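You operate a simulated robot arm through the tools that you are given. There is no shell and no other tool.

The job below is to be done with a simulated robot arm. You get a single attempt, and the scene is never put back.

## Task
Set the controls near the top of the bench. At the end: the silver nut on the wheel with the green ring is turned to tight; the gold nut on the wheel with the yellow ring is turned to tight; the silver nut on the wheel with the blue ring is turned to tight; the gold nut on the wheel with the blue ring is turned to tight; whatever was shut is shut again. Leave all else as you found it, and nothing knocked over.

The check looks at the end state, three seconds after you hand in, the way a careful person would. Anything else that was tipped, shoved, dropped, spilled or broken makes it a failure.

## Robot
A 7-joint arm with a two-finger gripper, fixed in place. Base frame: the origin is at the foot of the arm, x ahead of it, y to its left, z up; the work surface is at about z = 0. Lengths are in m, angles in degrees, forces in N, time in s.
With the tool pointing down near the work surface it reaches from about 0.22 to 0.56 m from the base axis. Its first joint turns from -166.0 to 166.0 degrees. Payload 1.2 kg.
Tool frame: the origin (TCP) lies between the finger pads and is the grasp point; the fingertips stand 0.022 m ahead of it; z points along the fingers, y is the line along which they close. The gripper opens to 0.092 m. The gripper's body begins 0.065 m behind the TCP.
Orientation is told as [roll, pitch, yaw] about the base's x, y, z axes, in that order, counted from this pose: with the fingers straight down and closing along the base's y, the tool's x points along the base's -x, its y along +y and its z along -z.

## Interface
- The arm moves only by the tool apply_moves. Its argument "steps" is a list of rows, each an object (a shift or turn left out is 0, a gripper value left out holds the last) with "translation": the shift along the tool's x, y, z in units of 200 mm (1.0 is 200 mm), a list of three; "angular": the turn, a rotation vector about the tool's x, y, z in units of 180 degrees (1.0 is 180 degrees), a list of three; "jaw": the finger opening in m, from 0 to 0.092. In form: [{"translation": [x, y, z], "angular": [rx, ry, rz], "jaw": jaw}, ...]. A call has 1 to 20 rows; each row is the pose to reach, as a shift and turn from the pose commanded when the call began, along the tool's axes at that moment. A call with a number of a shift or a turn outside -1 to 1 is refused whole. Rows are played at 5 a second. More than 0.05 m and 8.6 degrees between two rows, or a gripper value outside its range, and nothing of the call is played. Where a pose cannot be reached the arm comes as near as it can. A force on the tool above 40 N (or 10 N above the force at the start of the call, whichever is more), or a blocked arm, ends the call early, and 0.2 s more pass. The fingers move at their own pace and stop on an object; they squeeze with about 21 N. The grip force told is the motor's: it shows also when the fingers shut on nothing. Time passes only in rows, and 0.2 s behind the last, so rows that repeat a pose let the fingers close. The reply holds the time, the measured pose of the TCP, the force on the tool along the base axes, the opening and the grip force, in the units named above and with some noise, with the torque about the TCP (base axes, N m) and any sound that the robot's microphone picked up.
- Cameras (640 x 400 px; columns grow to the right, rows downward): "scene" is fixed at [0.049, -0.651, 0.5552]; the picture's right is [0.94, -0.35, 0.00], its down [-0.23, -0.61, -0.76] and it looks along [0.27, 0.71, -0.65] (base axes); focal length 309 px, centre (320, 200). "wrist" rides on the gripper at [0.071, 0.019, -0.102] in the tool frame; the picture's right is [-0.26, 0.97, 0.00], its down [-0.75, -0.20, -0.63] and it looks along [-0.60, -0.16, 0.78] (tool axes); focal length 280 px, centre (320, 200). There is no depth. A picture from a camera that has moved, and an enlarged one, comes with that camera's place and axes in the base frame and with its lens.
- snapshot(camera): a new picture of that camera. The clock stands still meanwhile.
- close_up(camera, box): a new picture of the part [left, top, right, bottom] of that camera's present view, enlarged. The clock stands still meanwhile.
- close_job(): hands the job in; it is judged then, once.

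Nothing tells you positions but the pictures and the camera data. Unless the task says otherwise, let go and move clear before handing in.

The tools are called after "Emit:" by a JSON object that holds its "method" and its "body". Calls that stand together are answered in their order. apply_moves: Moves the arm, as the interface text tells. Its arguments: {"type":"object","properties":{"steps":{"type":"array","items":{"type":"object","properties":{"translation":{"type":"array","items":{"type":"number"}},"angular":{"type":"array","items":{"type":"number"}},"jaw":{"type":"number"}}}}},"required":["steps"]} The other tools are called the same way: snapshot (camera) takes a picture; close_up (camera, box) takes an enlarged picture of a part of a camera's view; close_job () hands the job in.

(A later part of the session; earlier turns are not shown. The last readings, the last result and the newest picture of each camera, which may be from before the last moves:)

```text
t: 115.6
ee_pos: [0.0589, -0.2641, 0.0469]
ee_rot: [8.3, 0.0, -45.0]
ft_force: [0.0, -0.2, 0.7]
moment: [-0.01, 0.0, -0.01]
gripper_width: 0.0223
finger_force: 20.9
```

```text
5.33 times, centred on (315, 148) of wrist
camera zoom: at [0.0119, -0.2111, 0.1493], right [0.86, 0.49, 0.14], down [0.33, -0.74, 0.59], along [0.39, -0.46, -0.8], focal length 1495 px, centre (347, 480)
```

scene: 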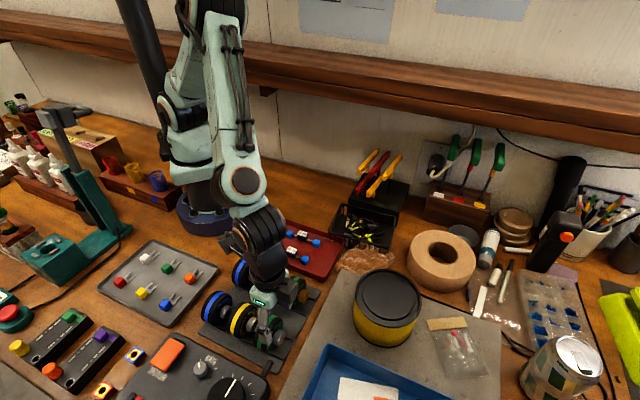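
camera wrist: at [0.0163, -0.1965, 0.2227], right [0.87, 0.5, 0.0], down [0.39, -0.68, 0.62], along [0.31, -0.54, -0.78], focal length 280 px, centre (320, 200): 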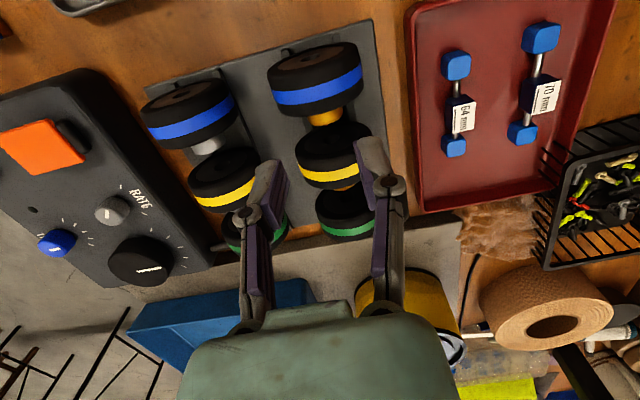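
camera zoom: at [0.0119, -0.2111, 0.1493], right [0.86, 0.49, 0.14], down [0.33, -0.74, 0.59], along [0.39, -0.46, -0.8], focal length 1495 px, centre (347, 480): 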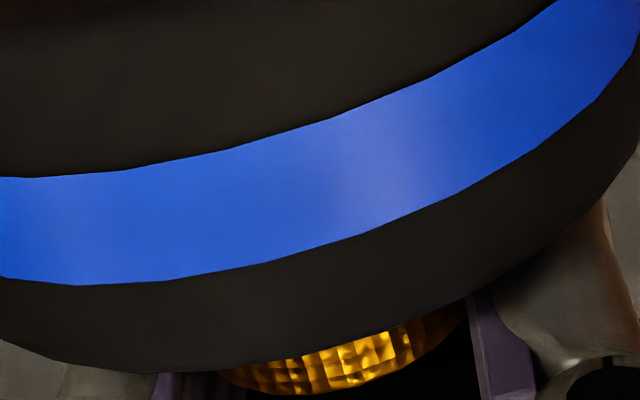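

Forces read zero and the wheel follows, so it may not be seated properly. I look at the scene.

Emit:
{"method": "close_up", "body": {"camera": "scene", "box": [225, 250, 289, 300]}}

Emit:
{"method": "snapshot", "body": {"camera": "wrist"}}

Emit:
{"method": "close_up", "body": {"camera": "scene", "box": [180, 230, 340, 360]}}

```text
8.00 times, centred on (257, 275) of scene
camera zoom: at [0.049, -0.651, 0.5552], right [0.94, -0.35, 0.0], down [-0.23, -0.61, -0.76], along [0.27, 0.71, -0.65], focal length 2470 px, centre (824, -400)
```

zoom: 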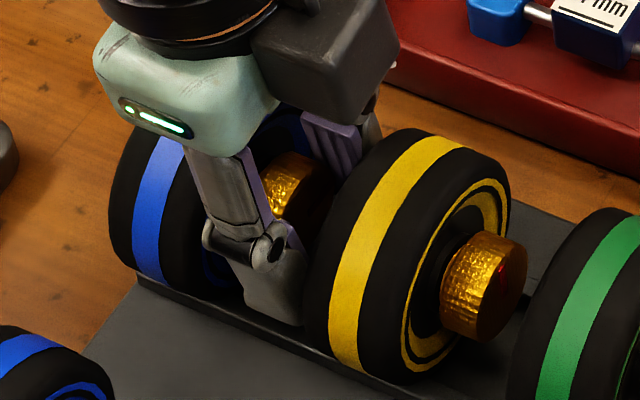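

```text
taken
camera wrist: at [0.0119, -0.2111, 0.1493], right [0.86, 0.49, 0.14], down [0.33, -0.74, 0.59], along [0.39, -0.46, -0.8], focal length 280 px, centre (320, 200)
```

wrist: 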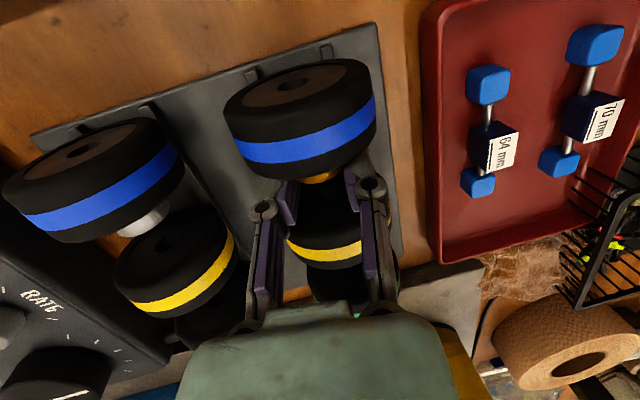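

```text
3.08 times, centred on (260, 295) of scene
camera zoom: at [0.049, -0.651, 0.5552], right [0.94, -0.35, 0.0], down [-0.23, -0.61, -0.76], along [0.27, 0.71, -0.65], focal length 950 px, centre (505, -92)
```

zoom: 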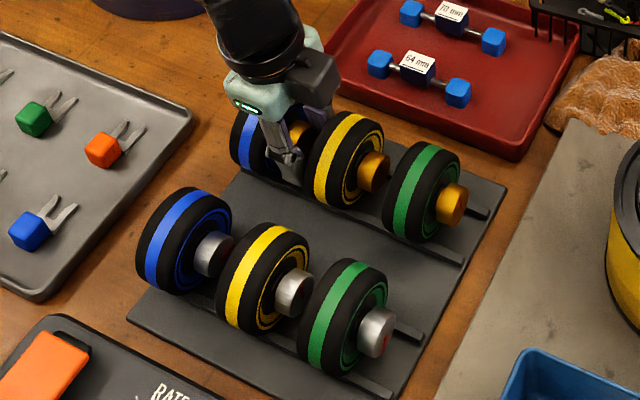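

Emit:
{"method": "apply_moves", "body": {"steps": [{"translation": [0, 0, 0.003]}, {"translation": [0, 0, 0.005]}, {"translation": [0, 0, 0.005]}]}}

Emit:
{"method": "close_up", "body": {"camera": "wrist", "box": [255, 110, 375, 185]}}

```text
t: 116.4
ee_pos: [0.0593, -0.2638, 0.0451]
ee_rot: [8.2, 0.1, -45.0]
ft_force: [-0.1, 0.0, 0.9]
moment: [0.02, 0.02, -0.02]
gripper_width: 0.0221
finger_force: 21.2
```

```text
5.33 times, centred on (315, 148) of wrist
camera zoom: at [0.0121, -0.2108, 0.1482], right [0.86, 0.49, 0.14], down [0.33, -0.74, 0.59], along [0.39, -0.46, -0.8], focal length 1495 px, centre (347, 480)
```

zoom: 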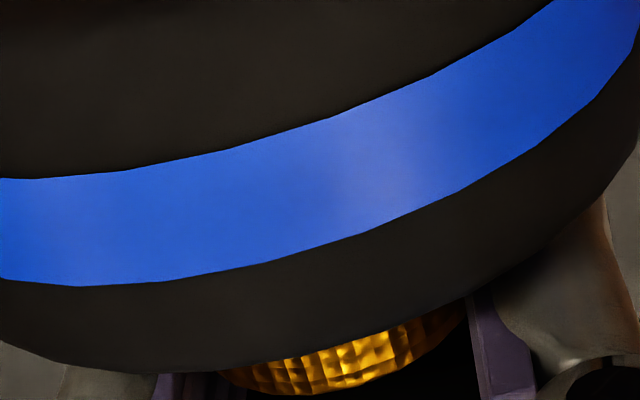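

Emit:
{"method": "apply_moves", "body": {"steps": [{"translation": [0, 0, 0.003]}, {"translation": [0, 0, 0.003]}]}}

Emit:
{"method": "apply_moves", "body": {"steps": [{"translation": [0, 0.0067, 0.0004], "angular": [0.0333, 0, 0]}, {"translation": [0, 0.0067, 0.0004], "angular": [0.0333, 0, 0]}]}}

Emit:
{"method": "close_up", "body": {"camera": "wrist", "box": [255, 110, 375, 185]}}

```text
t: 117.0
ee_pos: [0.0584, -0.2636, 0.0443]
ee_rot: [8.3, 0.0, -44.9]
ft_force: [0.5, 1.9, 5.2]
moment: [0.07, 0.1, -0.06]
gripper_width: 0.0226
finger_force: 21.0
```

```text
t: 117.6
ee_pos: [0.06, -0.2619, 0.0452]
ee_rot: [2.2, 0.0, -45.0]
ft_force: [-0.7, 0.0, 0.7]
moment: [0.0, 0.01, 0.0]
gripper_width: 0.0221
finger_force: 20.9
```

```text
5.33 times, centred on (315, 148) of wrist
camera zoom: at [0.0207, -0.2017, 0.1464], right [0.87, 0.5, 0.04], down [0.37, -0.69, 0.62], along [0.33, -0.52, -0.79], focal length 1495 px, centre (347, 480)
```

zoom: 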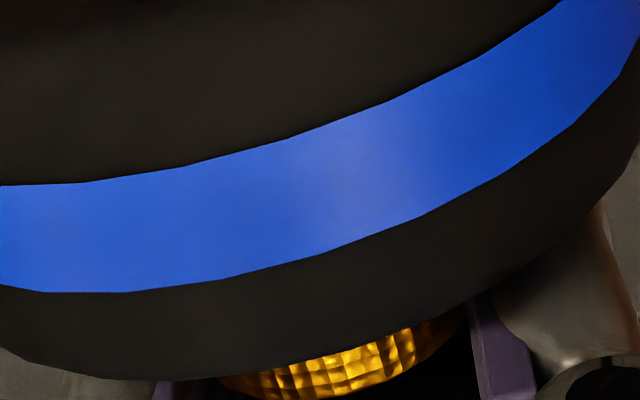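

Emit:
{"method": "apply_moves", "body": {"steps": [{"translation": [0, 0, 0.004]}, {"translation": [0, 0.0067, 0.0044], "angular": [0.0333, 0, 0]}, {"translation": [0, 0.0067, 0.0044], "angular": [0.0333, 0, 0]}]}}

Emit:
{"method": "close_up", "body": {"camera": "wrist", "box": [255, 110, 375, 185]}}

Emit:
{"method": "apply_moves", "body": {"steps": [{"translation": [0, 0, 0.002]}, {"translation": [0, 0.0067, 0.0024], "angular": [0.0333, 0, 0]}, {"translation": [0, 0.0067, 0.0024], "angular": [0.0333, 0, 0]}]}}

Emit:
{"method": "close_up", "body": {"camera": "wrist", "box": [255, 110, 375, 185]}}

Emit:
{"method": "close_up", "body": {"camera": "scene", "box": [247, 266, 271, 284]}}

```text
t: 118.4
ee_pos: [0.0601, -0.2621, 0.0444]
ee_rot: [-3.8, 0.1, -45.0]
ft_force: [-0.9, -0.2, 0.5]
moment: [0.01, 0.06, 0.04]
gripper_width: 0.0224
finger_force: 21.2
```

```text
5.33 times, centred on (315, 148) of wrist
camera zoom: at [0.0292, -0.1934, 0.1441], right [0.87, 0.5, -0.06], down [0.42, -0.65, 0.64], along [0.27, -0.58, -0.77], focal length 1495 px, centre (347, 480)
```

zoom: 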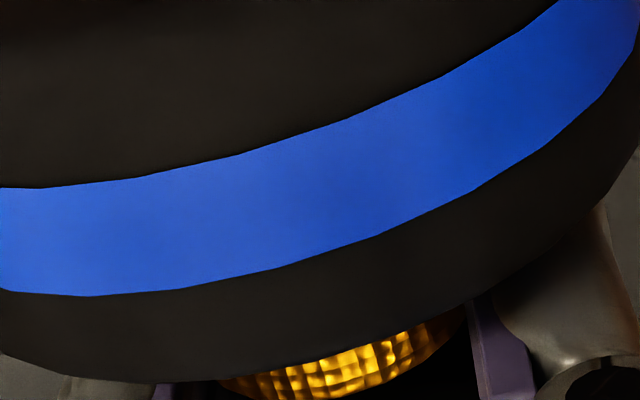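

```text
t: 119.2
ee_pos: [0.0617, -0.261, 0.0432]
ee_rot: [-9.9, 0.0, -44.9]
ft_force: [-0.4, -1.7, 11.3]
moment: [0.2, 0.23, 0.03]
gripper_width: 0.0222
finger_force: 21.2
```

```text
5.33 times, centred on (315, 148) of wrist
camera zoom: at [0.0372, -0.1856, 0.1399], right [0.86, 0.49, -0.16], down [0.47, -0.6, 0.65], along [0.22, -0.64, -0.74], focal length 1495 px, centre (347, 480)
```

zoom: 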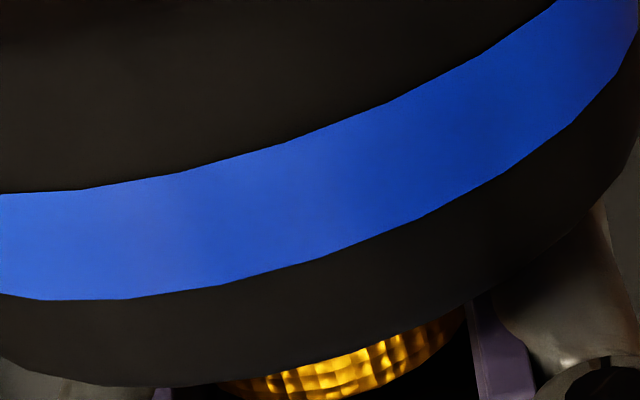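

```text
16.00 times, centred on (259, 275) of scene
camera zoom: at [0.049, -0.651, 0.5552], right [0.94, -0.35, 0.0], down [-0.23, -0.61, -0.76], along [0.27, 0.71, -0.65], focal length 4941 px, centre (1296, -1000)
```

zoom: 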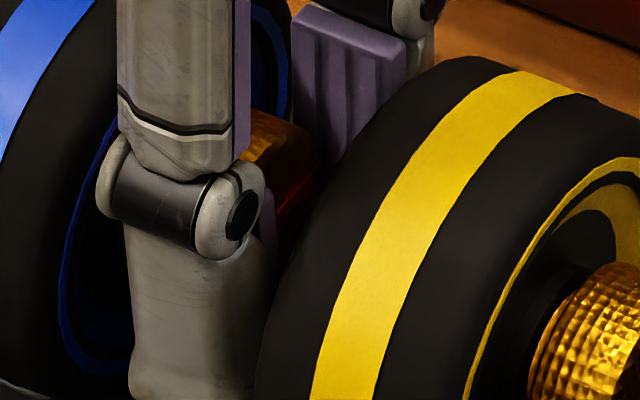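

Emit:
{"method": "apply_moves", "body": {"steps": [{"translation": [0, 0.0067, 0.0004], "angular": [0.0333, 0, 0]}, {"translation": [0, 0.0067, 0.0004], "angular": [0.0333, 0, 0]}]}}

Emit:
{"method": "close_up", "body": {"camera": "wrist", "box": [255, 110, 375, 185]}}

Emit:
{"method": "close_up", "body": {"camera": "scene", "box": [247, 266, 271, 284]}}

Emit:
{"method": "apply_moves", "body": {"steps": [{"translation": [0, 0.0067, 0.0014], "angular": [0.0333, 0, 0]}, {"translation": [0, 0.0067, 0.0014], "angular": [0.0333, 0, 0]}]}}

Emit:
{"method": "close_up", "body": {"camera": "wrist", "box": [255, 110, 375, 185]}}

Emit:
{"method": "close_up", "body": {"camera": "scene", "box": [247, 266, 271, 284]}}

```text
t: 119.8
ee_pos: [0.0635, -0.2592, 0.0427]
ee_rot: [-15.8, 0.0, -45.0]
ft_force: [0.2, -3.4, 6.5]
moment: [0.04, 0.03, -0.01]
gripper_width: 0.0221
finger_force: 21.1
```

```text
5.33 times, centred on (315, 148) of wrist
camera zoom: at [0.0453, -0.1774, 0.1357], right [0.84, 0.47, -0.26], down [0.51, -0.55, 0.66], along [0.17, -0.69, -0.71], focal length 1495 px, centre (347, 480)
```

zoom: 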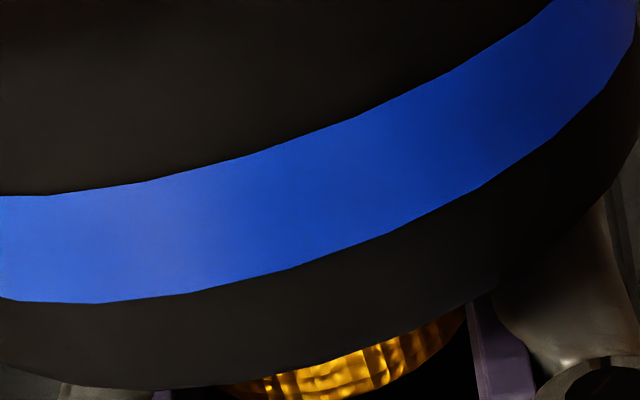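

```text
16.00 times, centred on (259, 275) of scene
camera zoom: at [0.049, -0.651, 0.5552], right [0.94, -0.35, 0.0], down [-0.23, -0.61, -0.76], along [0.27, 0.71, -0.65], focal length 4941 px, centre (1296, -1000)
```

zoom: 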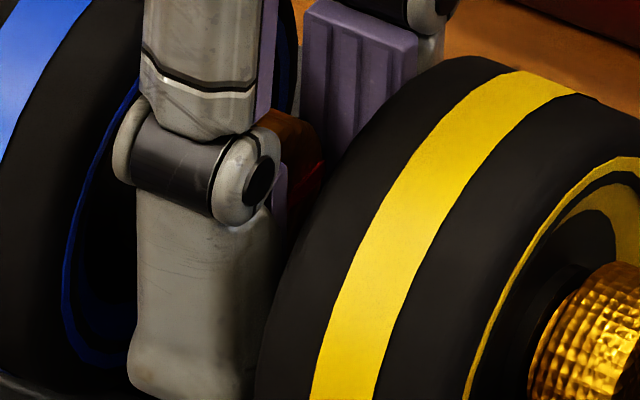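

```text
t: 120.4
ee_pos: [0.0639, -0.2585, 0.0439]
ee_rot: [-21.8, 0.1, -45.0]
ft_force: [0.2, -2.0, 6.5]
moment: [0.04, 0.08, -0.02]
gripper_width: 0.0221
finger_force: 20.8
```

```text
5.33 times, centred on (315, 148) of wrist
camera zoom: at [0.0529, -0.1695, 0.1301], right [0.82, 0.45, -0.36], down [0.56, -0.5, 0.66], along [0.11, -0.74, -0.66], focal length 1495 px, centre (347, 480)
```

zoom: 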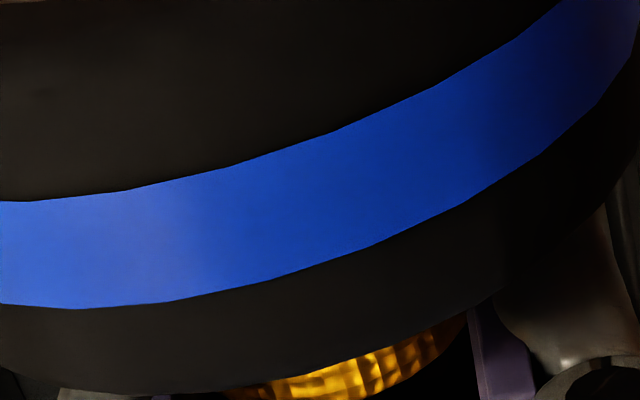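

```text
16.00 times, centred on (259, 275) of scene
camera zoom: at [0.049, -0.651, 0.5552], right [0.94, -0.35, 0.0], down [-0.23, -0.61, -0.76], along [0.27, 0.71, -0.65], focal length 4941 px, centre (1296, -1000)
```

zoom: 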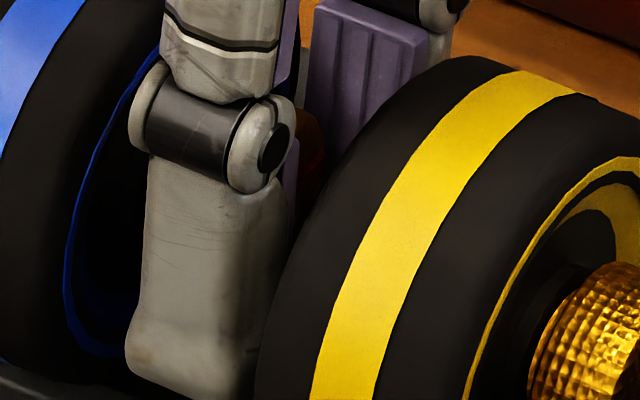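

Emit:
{"method": "apply_moves", "body": {"steps": [{"translation": [0, 0.0067, 0.0024], "angular": [0.0333, 0, 0]}, {"translation": [0, 0.0067, 0.0024], "angular": [0.0333, 0, 0]}]}}

Emit:
{"method": "close_up", "body": {"camera": "wrist", "box": [255, 110, 375, 185]}}

Emit:
{"method": "apply_moves", "body": {"steps": [{"translation": [0, 0.0067, 0.0014], "angular": [0.0333, 0, 0]}, {"translation": [0, 0.0067, 0.0014], "angular": [0.0333, 0, 0]}]}}

Emit:
{"method": "close_up", "body": {"camera": "wrist", "box": [255, 110, 375, 185]}}

Emit:
{"method": "apply_moves", "body": {"steps": [{"jaw": 0.036}, {"jaw": 0.036}]}}

Emit:
{"method": "close_up", "body": {"camera": "wrist", "box": [255, 110, 375, 185]}}

Emit:
{"method": "close_up", "body": {"camera": "scene", "box": [225, 250, 289, 300]}}

```text
t: 121.0
ee_pos: [0.0639, -0.2584, 0.0414]
ee_rot: [-27.7, -0.1, -45.1]
ft_force: [-1.3, -1.1, 7.7]
moment: [0.12, 0.11, 0.02]
gripper_width: 0.0224
finger_force: 20.8
```

```text
5.33 times, centred on (315, 148) of wrist
camera zoom: at [0.0598, -0.1626, 0.1228], right [0.79, 0.42, -0.45], down [0.61, -0.45, 0.65], along [0.07, -0.79, -0.61], focal length 1495 px, centre (347, 480)
```

zoom: 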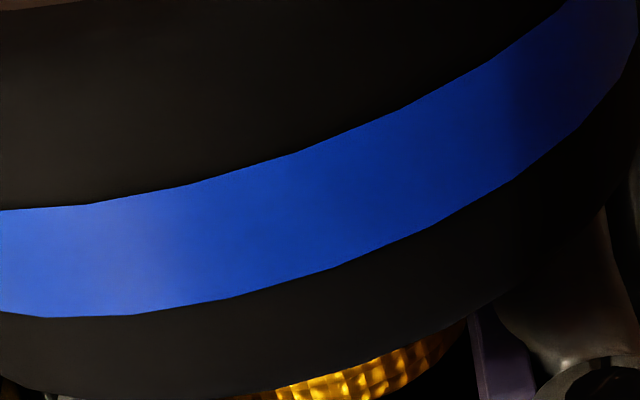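

```text
t: 121.6
ee_pos: [0.064, -0.2579, 0.0407]
ee_rot: [-33.8, 0.0, -45.0]
ft_force: [-2.5, -1.2, 6.9]
moment: [0.1, 0.11, 0.03]
gripper_width: 0.0223
finger_force: 21.4
```

```text
5.33 times, centred on (315, 148) of wrist
camera zoom: at [0.066, -0.1566, 0.1145], right [0.75, 0.38, -0.54], down [0.66, -0.41, 0.63], along [0.02, -0.83, -0.56], focal length 1495 px, centre (347, 480)
```

zoom: 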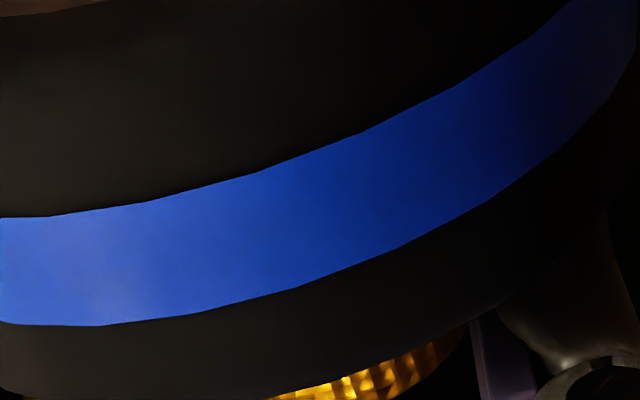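

```text
t: 122.2
ee_pos: [0.0641, -0.2583, 0.0408]
ee_rot: [-33.7, 0.1, -44.8]
ft_force: [0.2, 0.6, 1.7]
moment: [0.01, -0.02, -0.03]
gripper_width: 0.0368
finger_force: 0.1
```

```text
5.33 times, centred on (315, 148) of wrist
camera zoom: at [0.0663, -0.1565, 0.1145], right [0.75, 0.38, -0.53], down [0.66, -0.41, 0.63], along [0.03, -0.83, -0.56], focal length 1495 px, centre (347, 480)
```

zoom: 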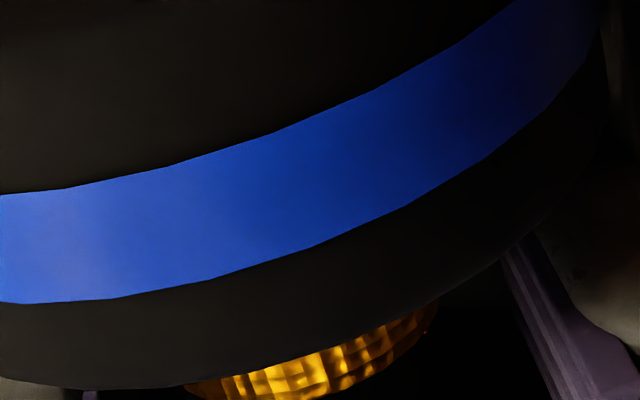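

```text
8.00 times, centred on (257, 275) of scene
camera zoom: at [0.049, -0.651, 0.5552], right [0.94, -0.35, 0.0], down [-0.23, -0.61, -0.76], along [0.27, 0.71, -0.65], focal length 2470 px, centre (824, -400)
```

zoom: 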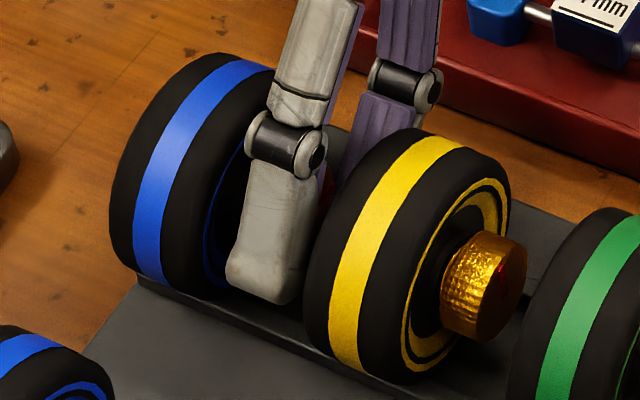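

Relative motion continued, so I need to see the mark to know if the nut really moved or the fingers slipped. I back off and look.

Emit:
{"method": "apply_moves", "body": {"steps": [{"translation": [0, 0, -0.1]}, {"translation": [0, 0, -0.225]}, {"translation": [0, -0.045, -0.27], "angular": [-0.045, 0, 0]}, {"translation": [0, -0.09, -0.31], "angular": [-0.09, 0, 0]}, {"translation": [0, -0.135, -0.35], "angular": [-0.135, 0, 0]}, {"translation": [0, -0.18, -0.39], "angular": [-0.18, 0, 0]}, {"translation": [0, -0.21, -0.42], "angular": [-0.188, 0, 0]}]}}

Emit:
{"method": "snapshot", "body": {"camera": "wrist"}}

Emit:
{"method": "close_up", "body": {"camera": "scene", "box": [225, 250, 289, 300]}}

Emit:
{"method": "close_up", "body": {"camera": "scene", "box": [247, 264, 271, 282]}}

```text
t: 123.8
ee_pos: [0.0738, -0.2499, 0.1339]
ee_rot: [0.3, 0.1, -44.9]
ft_force: [-0.6, -0.5, 0.3]
moment: [0.02, 0.04, -0.03]
gripper_width: 0.0359
finger_force: 0.0
```

```text
taken
camera wrist: at [0.0363, -0.1865, 0.2355], right [0.87, 0.5, 0.0], down [0.39, -0.68, 0.62], along [0.31, -0.54, -0.78], focal length 280 px, centre (320, 200)
```

wrist: 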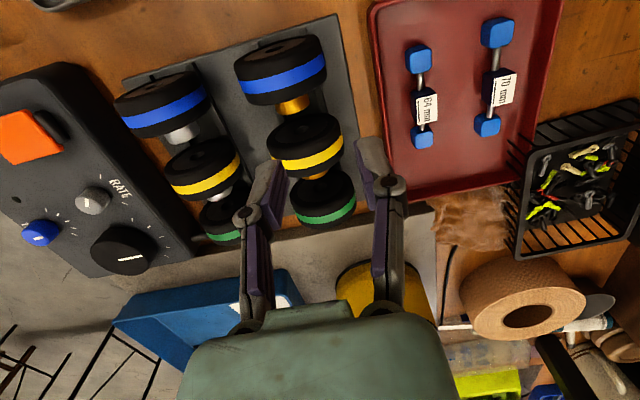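

```text
8.00 times, centred on (257, 275) of scene
camera zoom: at [0.049, -0.651, 0.5552], right [0.94, -0.35, 0.0], down [-0.23, -0.61, -0.76], along [0.27, 0.71, -0.65], focal length 2470 px, centre (824, -400)
```

zoom: 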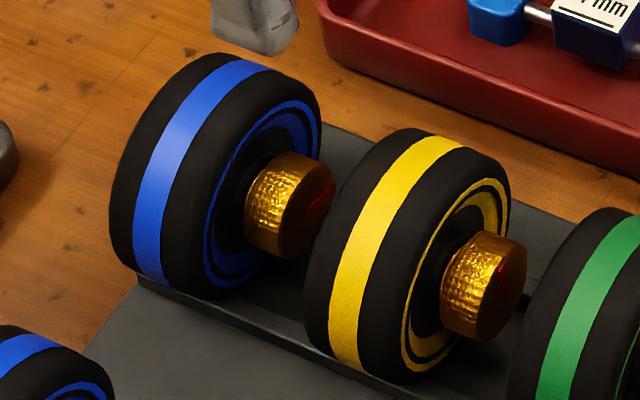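

```text
16.00 times, centred on (259, 273) of scene
camera zoom: at [0.049, -0.651, 0.5552], right [0.94, -0.35, 0.0], down [-0.23, -0.61, -0.76], along [0.27, 0.71, -0.65], focal length 4941 px, centre (1296, -968)
```

zoom: 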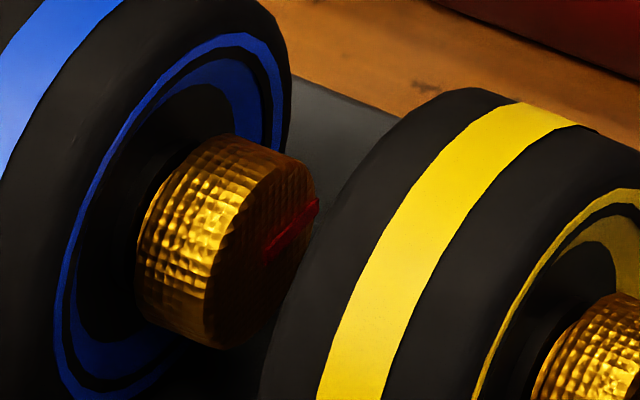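

Gold nut on the blue wheel: mark at about 113°, like the silver one — the last degrees were finger slip at the stop, so it is tight. Now above the gold nut of the yellow wheel.

Emit:
{"method": "apply_moves", "body": {"steps": [{"translation": [-0.083, -0.032, 0.02]}, {"translation": [-0.166, -0.064, 0.045]}, {"translation": [-0.248, -0.095, 0.07]}, {"translation": [-0.248, -0.095, 0.07]}]}}

Emit:
{"method": "snapshot", "body": {"camera": "wrist"}}

Emit:
{"method": "close_up", "body": {"camera": "wrist", "box": [256, 30, 384, 140]}}

```text
t: 124.8
ee_pos: [0.096, -0.2977, 0.1208]
ee_rot: [0.1, -0.1, -45.0]
ft_force: [-0.4, -0.3, 0.3]
moment: [-0.03, -0.05, 0.0]
gripper_width: 0.0359
finger_force: 0.0
```

```text
taken
camera wrist: at [0.0585, -0.2339, 0.2215], right [0.87, 0.5, 0.0], down [0.39, -0.68, 0.62], along [0.31, -0.54, -0.78], focal length 280 px, centre (320, 200)
```

wrist: 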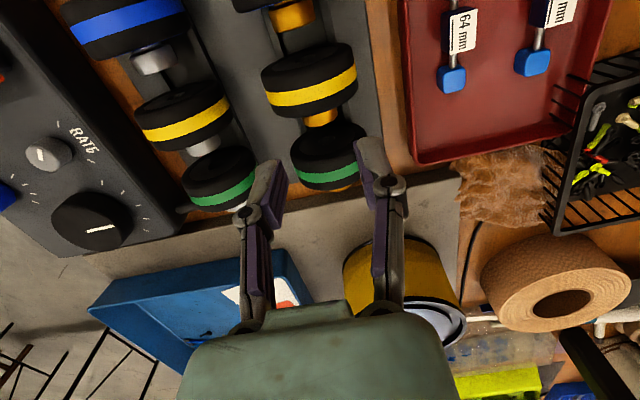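

```text
3.64 times, centred on (320, 85) of wrist
camera zoom: at [0.0585, -0.2339, 0.2215], right [0.87, 0.5, 0.0], down [0.39, -0.68, 0.62], along [0.31, -0.54, -0.78], focal length 1020 px, centre (320, 618)
```

zoom: 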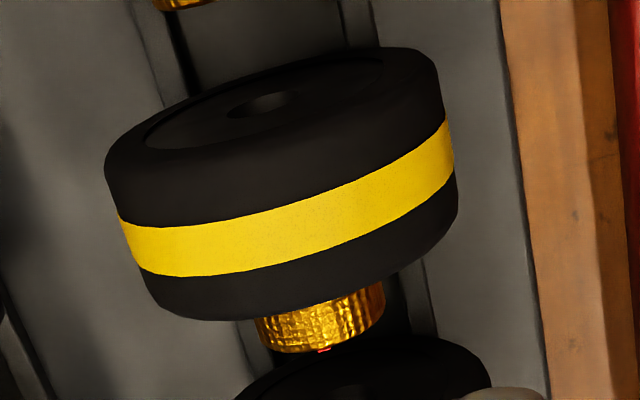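

Emit:
{"method": "apply_moves", "body": {"steps": [{"translation": [-0.0175, -0.002, 0.12], "jaw": 0.036}, {"translation": [-0.0175, -0.002, 0.23]}, {"translation": [-0.0175, -0.002, 0.31]}, {"translation": [-0.0175, -0.002, 0.3625]}, {"translation": [-0.0175, -0.002, 0.3625]}]}}

Emit:
{"method": "close_up", "body": {"camera": "wrist", "box": [220, 60, 420, 220]}}

Emit:
{"method": "apply_moves", "body": {"steps": [{"translation": [0, -0.00755, 0.00044], "angular": [-0.037, 0, 0]}, {"translation": [0, -0.015, 0.00175], "angular": [-0.0741, 0, 0]}, {"translation": [0, -0.0222, 0.00392], "angular": [-0.1111, 0, 0]}, {"translation": [0, -0.0222, 0.00392], "angular": [-0.1111, 0, 0]}]}}

Emit:
{"method": "close_up", "body": {"camera": "wrist", "box": [220, 60, 420, 220]}}

Emit:
{"method": "apply_moves", "body": {"steps": [{"jaw": 0.015}, {"jaw": 0.015}, {"jaw": 0.015}]}}

Emit:
{"method": "close_up", "body": {"camera": "wrist", "box": [255, 110, 375, 185]}}

```text
t: 126.0
ee_pos: [0.0967, -0.3013, 0.0466]
ee_rot: [0.2, 0.1, -45.0]
ft_force: [-1.4, 0.3, 0.8]
moment: [-0.02, 0.01, 0.0]
gripper_width: 0.0356
finger_force: 0.2
```

```text
2.50 times, centred on (320, 140) of wrist
camera zoom: at [0.0605, -0.2379, 0.1476], right [0.87, 0.5, 0.0], down [0.39, -0.68, 0.62], along [0.31, -0.54, -0.78], focal length 701 px, centre (320, 350)
```

zoom: 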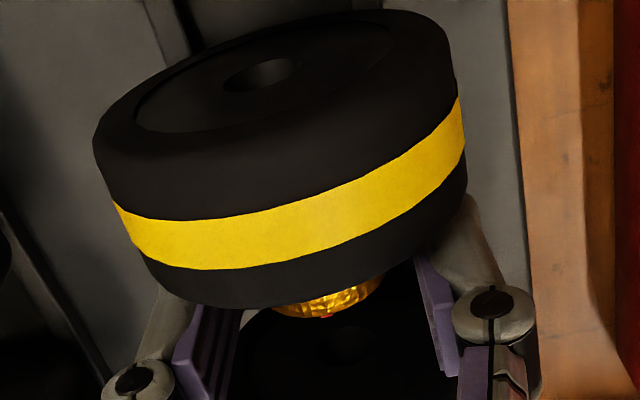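

```text
t: 127.0
ee_pos: [0.0948, -0.305, 0.0472]
ee_rot: [20.2, 0.0, -44.9]
ft_force: [0.3, -0.7, -0.1]
moment: [0.04, 0.03, 0.01]
gripper_width: 0.0361
finger_force: 0.0
```

```text
2.50 times, centred on (320, 140) of wrist
camera zoom: at [0.0323, -0.2661, 0.1479], right [0.82, 0.46, 0.33], down [0.25, -0.82, 0.52], along [0.51, -0.34, -0.79], focal length 701 px, centre (320, 350)
```

zoom: 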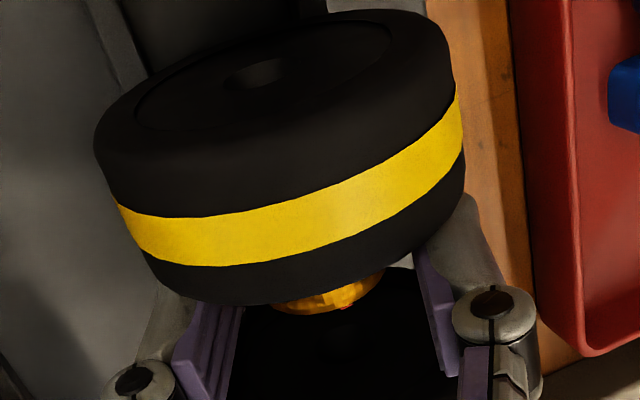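

```text
t: 127.8
ee_pos: [0.0947, -0.3038, 0.0458]
ee_rot: [20.2, 0.0, -44.8]
ft_force: [2.9, 2.5, 5.3]
moment: [0.1, -0.01, -0.04]
gripper_width: 0.0223
finger_force: 21.4
```

```text
5.33 times, centred on (315, 148) of wrist
camera zoom: at [0.0325, -0.2659, 0.1479], right [0.82, 0.46, 0.33], down [0.25, -0.82, 0.52], along [0.51, -0.34, -0.79], focal length 1495 px, centre (347, 480)
```

zoom: 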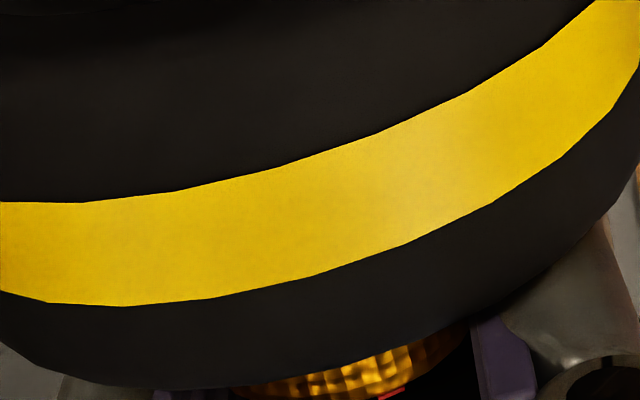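

Centred. First stroke on the gold nut of the yellow wheel.

Emit:
{"method": "apply_moves", "body": {"steps": [{"translation": [0, 0.008, 0.0018], "angular": [0.0333, 0, 0]}, {"translation": [0, 0.008, 0.0018], "angular": [0.0333, 0, 0]}]}}

Emit:
{"method": "apply_moves", "body": {"steps": [{"translation": [0, 0.007, 0.0009], "angular": [0.0333, 0, 0]}, {"translation": [0, 0.007, 0.0009], "angular": [0.0333, 0, 0]}]}}

Emit:
{"method": "close_up", "body": {"camera": "wrist", "box": [255, 110, 375, 185]}}

Emit:
{"method": "apply_moves", "body": {"steps": [{"translation": [0, 0.0068, 0.0009], "angular": [0.0333, 0, 0]}, {"translation": [0, 0.0068, 0.0009], "angular": [0.0333, 0, 0]}]}}

Emit:
{"method": "close_up", "body": {"camera": "wrist", "box": [255, 110, 375, 185]}}

Emit:
{"method": "apply_moves", "body": {"steps": [{"translation": [0, 0.0067, 0.0006], "angular": [0.0333, 0, 0]}, {"translation": [0, 0.0067, 0.0006], "angular": [0.0333, 0, 0]}]}}

Emit:
{"method": "close_up", "body": {"camera": "wrist", "box": [255, 110, 375, 185]}}

```text
t: 128.4
ee_pos: [0.0963, -0.3034, 0.0462]
ee_rot: [14.1, 0.1, -44.9]
ft_force: [2.4, 1.7, 11.9]
moment: [0.22, 0.1, -0.04]
gripper_width: 0.0223
finger_force: 21.2
```

```text
t: 129.0
ee_pos: [0.0948, -0.302, 0.0462]
ee_rot: [8.0, -0.1, -45.0]
ft_force: [2.4, 0.0, 8.4]
moment: [0.06, 0.08, 0.02]
gripper_width: 0.0221
finger_force: 20.7
```

```text
5.33 times, centred on (315, 148) of wrist
camera zoom: at [0.0497, -0.2484, 0.1496], right [0.86, 0.49, 0.14], down [0.33, -0.74, 0.59], along [0.39, -0.46, -0.8], focal length 1495 px, centre (347, 480)
```

zoom: 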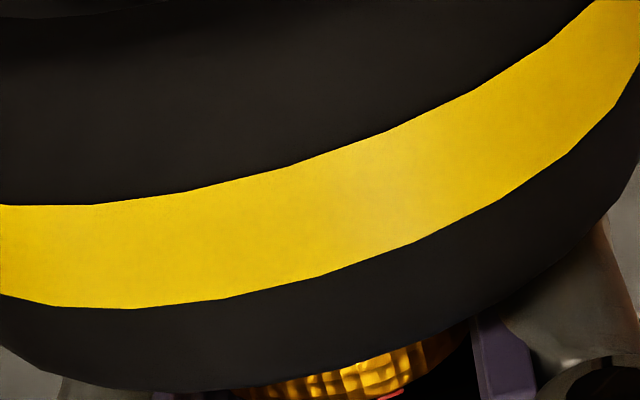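

```text
t: 129.6
ee_pos: [0.0971, -0.2992, 0.0473]
ee_rot: [2.0, -0.1, -45.0]
ft_force: [-0.2, -2.1, 11.4]
moment: [0.15, 0.15, 0.02]
gripper_width: 0.0224
finger_force: 21.2
```

```text
5.33 times, centred on (315, 148) of wrist
camera zoom: at [0.0583, -0.2399, 0.1483], right [0.87, 0.5, 0.03], down [0.37, -0.69, 0.62], along [0.33, -0.52, -0.79], focal length 1495 px, centre (347, 480)
```

zoom: 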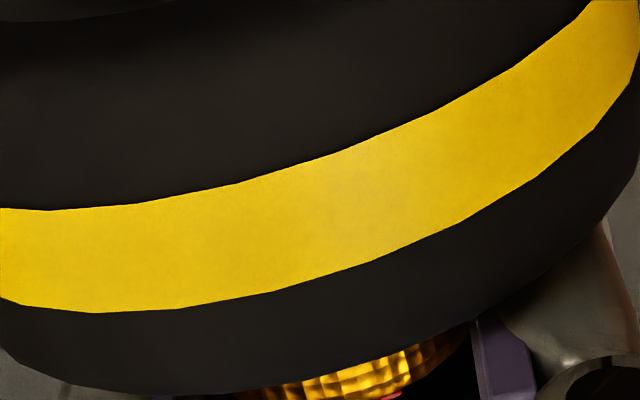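

```text
t: 130.2
ee_pos: [0.0983, -0.2998, 0.0447]
ee_rot: [-3.9, 0.0, -45.0]
ft_force: [-0.3, -3.5, 9.3]
moment: [0.06, 0.07, 0.03]
gripper_width: 0.0224
finger_force: 20.8
```

```text
5.33 times, centred on (315, 148) of wrist
camera zoom: at [0.0666, -0.2314, 0.1459], right [0.87, 0.5, -0.07], down [0.42, -0.65, 0.64], along [0.27, -0.58, -0.77], focal length 1495 px, centre (347, 480)
```

zoom: 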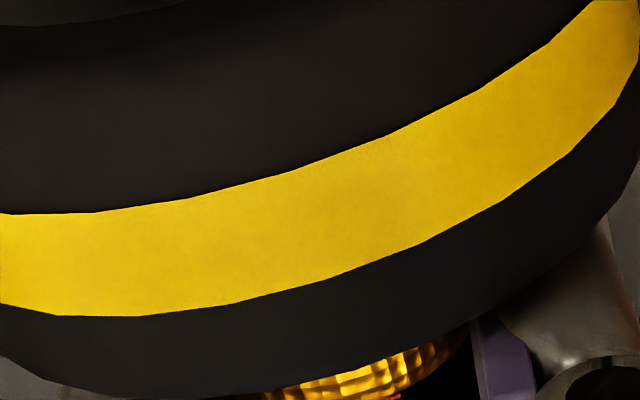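

Emit:
{"method": "apply_moves", "body": {"steps": [{"translation": [0, 0.0065, 0.0004], "angular": [0.0333, 0, 0]}, {"translation": [0, 0.0065, 0.0004], "angular": [0.0333, 0, 0]}]}}

Emit:
{"method": "apply_moves", "body": {"steps": [{"translation": [0, 0.0065, 0.0004], "angular": [0.0333, 0, 0]}, {"translation": [0, 0.0065, 0.0004], "angular": [0.0333, 0, 0]}]}}

Emit:
{"method": "close_up", "body": {"camera": "wrist", "box": [255, 110, 375, 185]}}

Emit:
{"method": "apply_moves", "body": {"steps": [{"translation": [0, 0.0065, 0.0002], "angular": [0.0333, 0, 0]}, {"translation": [0, 0.0065, 0.0002], "angular": [0.0333, 0, 0]}]}}

Emit:
{"method": "apply_moves", "body": {"steps": [{"translation": [0, 0.0065, 0.0002], "angular": [0.0333, 0, 0]}, {"translation": [0, 0.0065, 0.0002], "angular": [0.0333, 0, 0]}]}}

Emit:
{"method": "close_up", "body": {"camera": "wrist", "box": [255, 110, 375, 185]}}

Emit:
{"method": "close_up", "body": {"camera": "scene", "box": [245, 255, 309, 305]}}

```text
t: 130.8
ee_pos: [0.1002, -0.2991, 0.0472]
ee_rot: [-9.9, 0.0, -45.1]
ft_force: [-1.7, -1.0, 2.2]
moment: [-0.01, 0.05, 0.05]
gripper_width: 0.0222
finger_force: 21.2
```

```text
t: 131.4
ee_pos: [0.0993, -0.2976, 0.0459]
ee_rot: [-15.9, 0.0, -44.9]
ft_force: [-1.5, -1.5, 2.5]
moment: [-0.02, 0.01, 0.01]
gripper_width: 0.0223
finger_force: 20.6
```

```text
5.33 times, centred on (315, 148) of wrist
camera zoom: at [0.0823, -0.2148, 0.1382], right [0.84, 0.47, -0.26], down [0.51, -0.55, 0.66], along [0.16, -0.69, -0.71], focal length 1495 px, centre (347, 480)
```

zoom: 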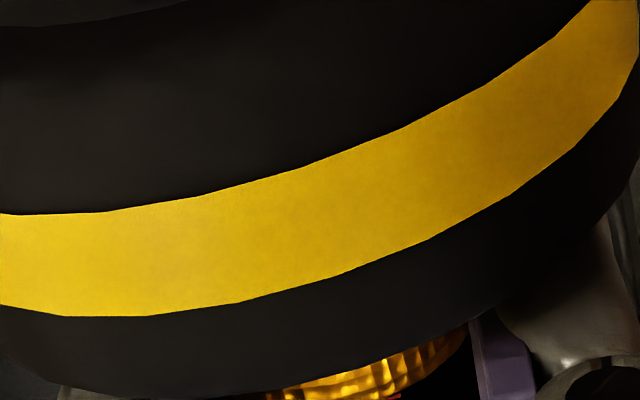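

```text
t: 132.0
ee_pos: [0.1004, -0.2973, 0.0461]
ee_rot: [-21.8, 0.1, -45.1]
ft_force: [-1.3, 0.7, 2.6]
moment: [0.09, 0.1, 0.0]
gripper_width: 0.0222
finger_force: 21.2
```

```text
t: 132.6
ee_pos: [0.102, -0.2955, 0.0452]
ee_rot: [-27.8, 0.0, -44.9]
ft_force: [-2.2, -1.7, 2.3]
moment: [0.0, 0.03, 0.04]
gripper_width: 0.0222
finger_force: 20.9
```

```text
5.33 times, centred on (315, 148) of wrist
camera zoom: at [0.0971, -0.2004, 0.1258], right [0.79, 0.42, -0.45], down [0.61, -0.45, 0.65], along [0.07, -0.79, -0.61], focal length 1495 px, centre (347, 480)
```

zoom: 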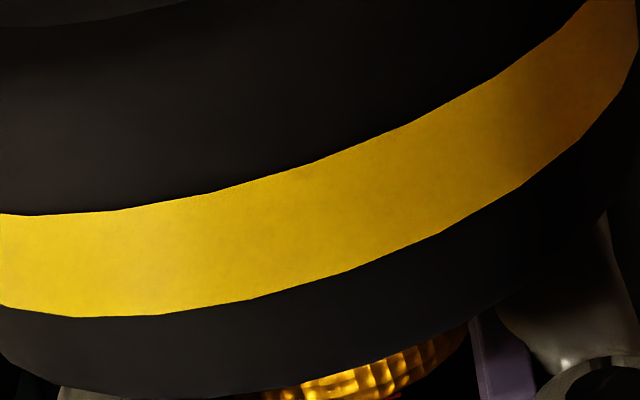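

```text
8.00 times, centred on (277, 280) of scene
camera zoom: at [0.049, -0.651, 0.5552], right [0.94, -0.35, 0.0], down [-0.23, -0.61, -0.76], along [0.27, 0.71, -0.65], focal length 2470 px, centre (664, -440)
```

zoom: 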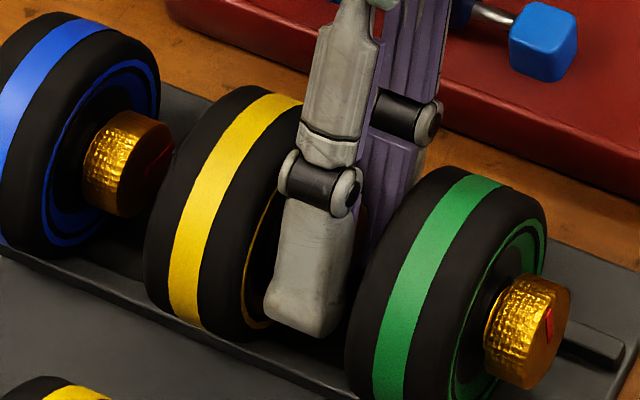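

Emit:
{"method": "apply_moves", "body": {"steps": [{"jaw": 0.036}, {"jaw": 0.036}, {"translation": [0, -0.0109, 0.0004], "angular": [-0.0444, 0, 0]}, {"translation": [0, -0.0197, 0.0023], "angular": [-0.0889, 0, 0]}, {"translation": [0, -0.0282, 0.0054], "angular": [-0.1333, 0, 0]}, {"translation": [0, -0.0362, 0.0097], "angular": [-0.1778, 0, 0]}, {"translation": [0, -0.0436, 0.015], "angular": [-0.2222, 0, 0]}, {"translation": [0, -0.0501, 0.0213], "angular": [-0.2667, 0, 0]}, {"translation": [0, -0.0501, 0.0213], "angular": [-0.2667, 0, 0]}]}}

Emit:
{"method": "close_up", "body": {"camera": "wrist", "box": [220, 60, 420, 220]}}

Emit:
{"method": "apply_moves", "body": {"steps": [{"jaw": 0.015}, {"jaw": 0.015}, {"jaw": 0.015}]}}

Emit:
{"method": "close_up", "body": {"camera": "wrist", "box": [255, 110, 375, 185]}}

```text
t: 134.6
ee_pos: [0.0942, -0.3033, 0.0467]
ee_rot: [20.4, 0.0, -44.8]
ft_force: [-0.6, 0.3, -0.8]
moment: [0.02, -0.02, 0.0]
gripper_width: 0.0359
finger_force: 0.1
```

```text
2.50 times, centred on (320, 140) of wrist
camera zoom: at [0.0319, -0.2661, 0.1481], right [0.82, 0.46, 0.34], down [0.24, -0.82, 0.52], along [0.51, -0.34, -0.79], focal length 701 px, centre (320, 350)
```

zoom: 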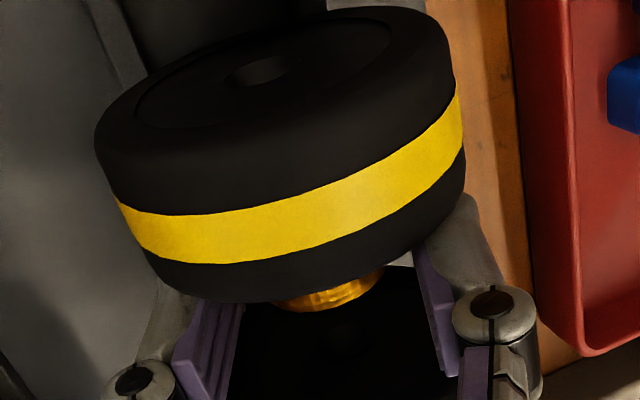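

```text
t: 135.4
ee_pos: [0.0945, -0.3041, 0.0472]
ee_rot: [20.2, 0.1, -44.9]
ft_force: [3.2, 2.4, 6.2]
moment: [0.11, 0.01, -0.07]
gripper_width: 0.0222
finger_force: 20.8
```

```text
5.33 times, centred on (315, 148) of wrist
camera zoom: at [0.0322, -0.2659, 0.1482], right [0.82, 0.46, 0.33], down [0.24, -0.82, 0.52], along [0.51, -0.34, -0.79], focal length 1495 px, centre (347, 480)
```

zoom: 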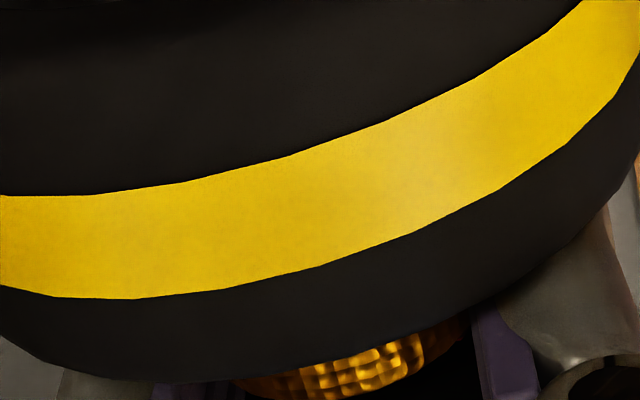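

Second stroke.

Emit:
{"method": "apply_moves", "body": {"steps": [{"translation": [0, 0.008, 0.0014], "angular": [0.0333, 0, 0]}, {"translation": [0, 0.008, 0.0014], "angular": [0.0333, 0, 0]}]}}

Emit:
{"method": "apply_moves", "body": {"steps": [{"translation": [0, 0.007, 0.0009], "angular": [0.0333, 0, 0]}, {"translation": [0, 0.007, 0.0009], "angular": [0.0333, 0, 0]}]}}

Emit:
{"method": "close_up", "body": {"camera": "wrist", "box": [255, 110, 375, 185]}}

Emit:
{"method": "apply_moves", "body": {"steps": [{"translation": [0, 0.0068, 0.0009], "angular": [0.0333, 0, 0]}, {"translation": [0, 0.0068, 0.0009], "angular": [0.0333, 0, 0]}]}}

Emit:
{"method": "apply_moves", "body": {"steps": [{"translation": [0, 0.0067, 0.0006], "angular": [0.0333, 0, 0]}, {"translation": [0, 0.0067, 0.0006], "angular": [0.0333, 0, 0]}]}}

Emit:
{"method": "close_up", "body": {"camera": "wrist", "box": [255, 110, 375, 185]}}

Emit:
{"method": "apply_moves", "body": {"steps": [{"translation": [0, 0.0065, 0.0004], "angular": [0.0333, 0, 0]}, {"translation": [0, 0.0065, 0.0004], "angular": [0.0333, 0, 0]}]}}

Emit:
{"method": "apply_moves", "body": {"steps": [{"translation": [0, 0.0065, 0.0004], "angular": [0.0333, 0, 0]}, {"translation": [0, 0.0065, 0.0004], "angular": [0.0333, 0, 0]}]}}

Emit:
{"method": "close_up", "body": {"camera": "wrist", "box": [255, 110, 375, 185]}}

Emit:
{"method": "apply_moves", "body": {"steps": [{"translation": [0, 0.0065, 0.0003], "angular": [0.0333, 0, 0]}, {"translation": [0, 0.0065, 0.0003], "angular": [0.0333, 0, 0]}]}}

Emit:
{"method": "apply_moves", "body": {"steps": [{"translation": [0, 0.0065, 0.0003], "angular": [0.0333, 0, 0]}, {"translation": [0, 0.0065, 0.0003], "angular": [0.0333, 0, 0]}]}}

Emit:
{"method": "close_up", "body": {"camera": "wrist", "box": [255, 110, 375, 185]}}

```text
t: 136.0
ee_pos: [0.096, -0.3018, 0.047]
ee_rot: [14.2, 0.0, -44.9]
ft_force: [3.9, 1.9, 9.0]
moment: [0.16, 0.07, -0.08]
gripper_width: 0.0223
finger_force: 20.9
```

```text
t: 136.6
ee_pos: [0.0954, -0.3022, 0.047]
ee_rot: [8.3, 0.0, -45.0]
ft_force: [2.5, 2.0, 5.5]
moment: [0.1, 0.06, -0.05]
gripper_width: 0.0223
finger_force: 20.8
```

```text
5.33 times, centred on (315, 148) of wrist
camera zoom: at [0.049, -0.249, 0.1497], right [0.86, 0.49, 0.14], down [0.33, -0.74, 0.59], along [0.39, -0.46, -0.8], focal length 1495 px, centre (347, 480)
```

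zoom: 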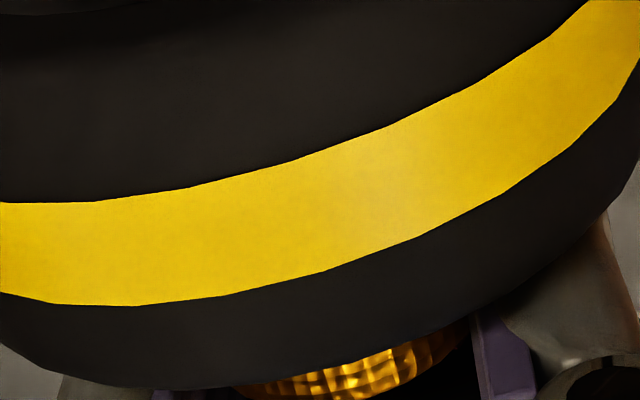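

```text
t: 137.2
ee_pos: [0.0966, -0.3007, 0.0465]
ee_rot: [2.2, 0.0, -45.0]
ft_force: [-0.4, 1.0, 0.3]
moment: [0.0, 0.02, -0.02]
gripper_width: 0.0225
finger_force: 21.0
```

```text
t: 137.8
ee_pos: [0.0985, -0.3002, 0.0468]
ee_rot: [-3.8, 0.0, -45.0]
ft_force: [-1.5, 0.0, -0.2]
moment: [0.01, 0.04, 0.02]
gripper_width: 0.0227
finger_force: 20.5
```

```text
5.33 times, centred on (315, 148) of wrist
camera zoom: at [0.0668, -0.232, 0.1462], right [0.87, 0.5, -0.06], down [0.42, -0.65, 0.64], along [0.28, -0.58, -0.77], focal length 1495 px, centre (347, 480)
```

zoom: 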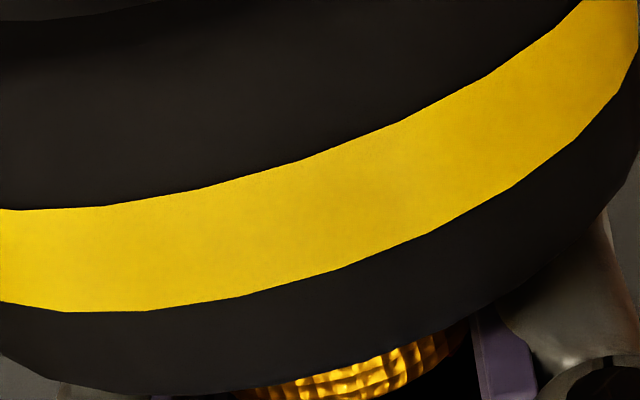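

```text
t: 138.4
ee_pos: [0.0996, -0.299, 0.0472]
ee_rot: [-9.7, 0.0, -45.0]
ft_force: [-0.4, 0.3, -0.4]
moment: [-0.01, 0.0, 0.04]
gripper_width: 0.0222
finger_force: 21.3
```

```text
t: 139.0
ee_pos: [0.0996, -0.2992, 0.0468]
ee_rot: [-15.9, 0.1, -45.0]
ft_force: [-0.7, -1.0, 0.4]
moment: [0.03, 0.02, 0.03]
gripper_width: 0.0223
finger_force: 21.3
```

```text
5.33 times, centred on (315, 148) of wrist
camera zoom: at [0.0828, -0.2156, 0.1385], right [0.84, 0.47, -0.26], down [0.51, -0.55, 0.66], along [0.17, -0.69, -0.71], focal length 1495 px, centre (347, 480)
```

zoom: 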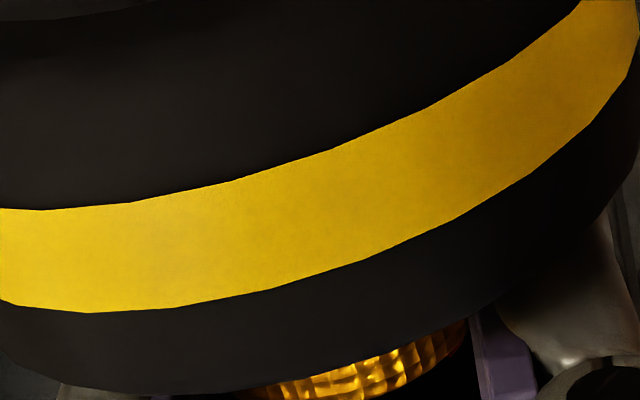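

```text
t: 139.6
ee_pos: [0.1004, -0.2975, 0.0462]
ee_rot: [-21.7, 0.0, -45.0]
ft_force: [-0.2, -0.7, -0.6]
moment: [-0.01, -0.02, 0.01]
gripper_width: 0.0222
finger_force: 21.6
```

```text
t: 140.2
ee_pos: [0.1026, -0.2972, 0.0456]
ee_rot: [-27.9, 0.0, -44.9]
ft_force: [-1.5, 0.0, 2.7]
moment: [0.01, 0.06, 0.0]
gripper_width: 0.0222
finger_force: 20.7
```

```text
5.33 times, centred on (315, 148) of wrist
camera zoom: at [0.0975, -0.2011, 0.1262], right [0.79, 0.42, -0.45], down [0.61, -0.45, 0.65], along [0.07, -0.79, -0.61], focal length 1495 px, centre (347, 480)
```

zoom: 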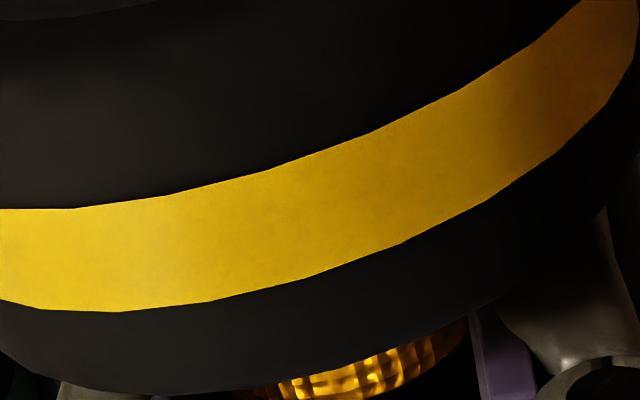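

About 90° so far. Return for the third stroke.

Emit:
{"method": "apply_moves", "body": {"steps": [{"jaw": 0.036}, {"jaw": 0.036}, {"translation": [0, -0.0101, 0.0006], "angular": [-0.0444, 0, 0]}, {"translation": [0, -0.0189, 0.0025], "angular": [-0.0889, 0, 0]}, {"translation": [0, -0.0274, 0.0056], "angular": [-0.1333, 0, 0]}, {"translation": [0, -0.0354, 0.0099], "angular": [-0.1778, 0, 0]}, {"translation": [0, -0.0428, 0.0152], "angular": [-0.2222, 0, 0]}, {"translation": [0, -0.0493, 0.0215], "angular": [-0.2667, 0, 0]}, {"translation": [0, -0.0493, 0.0215], "angular": [-0.2667, 0, 0]}]}}

Emit:
{"method": "close_up", "body": {"camera": "wrist", "box": [220, 60, 420, 220]}}

Emit:
{"method": "apply_moves", "body": {"steps": [{"jaw": 0.015}, {"jaw": 0.015}, {"jaw": 0.015}]}}

Emit:
{"method": "close_up", "body": {"camera": "wrist", "box": [255, 110, 375, 185]}}

```text
t: 142.2
ee_pos: [0.0941, -0.3026, 0.0458]
ee_rot: [20.3, 0.0, -44.9]
ft_force: [0.0, -0.7, 0.5]
moment: [0.01, 0.0, 0.03]
gripper_width: 0.0359
finger_force: 0.0
```

```text
2.50 times, centred on (320, 140) of wrist
camera zoom: at [0.032, -0.2665, 0.1475], right [0.82, 0.46, 0.34], down [0.24, -0.82, 0.51], along [0.51, -0.34, -0.79], focal length 701 px, centre (320, 350)
```

zoom: 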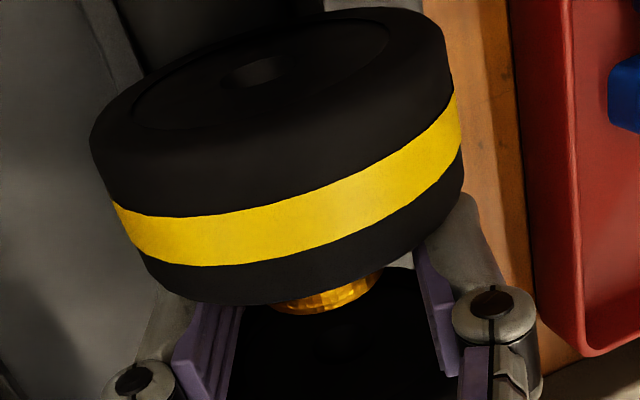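

```text
t: 143.0
ee_pos: [0.0941, -0.3039, 0.0461]
ee_rot: [20.3, 0.1, -44.8]
ft_force: [1.3, 1.9, 4.8]
moment: [0.12, 0.05, -0.06]
gripper_width: 0.0225
finger_force: 21.5
```

```text
5.33 times, centred on (315, 148) of wrist
camera zoom: at [0.0323, -0.2663, 0.1475], right [0.82, 0.46, 0.34], down [0.24, -0.82, 0.52], along [0.51, -0.34, -0.79], focal length 1495 px, centre (347, 480)
```

zoom: 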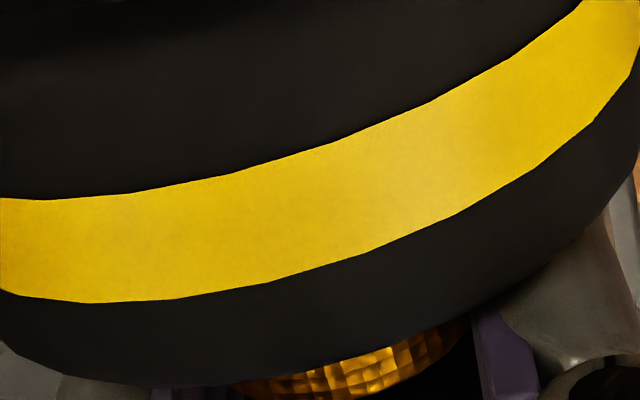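

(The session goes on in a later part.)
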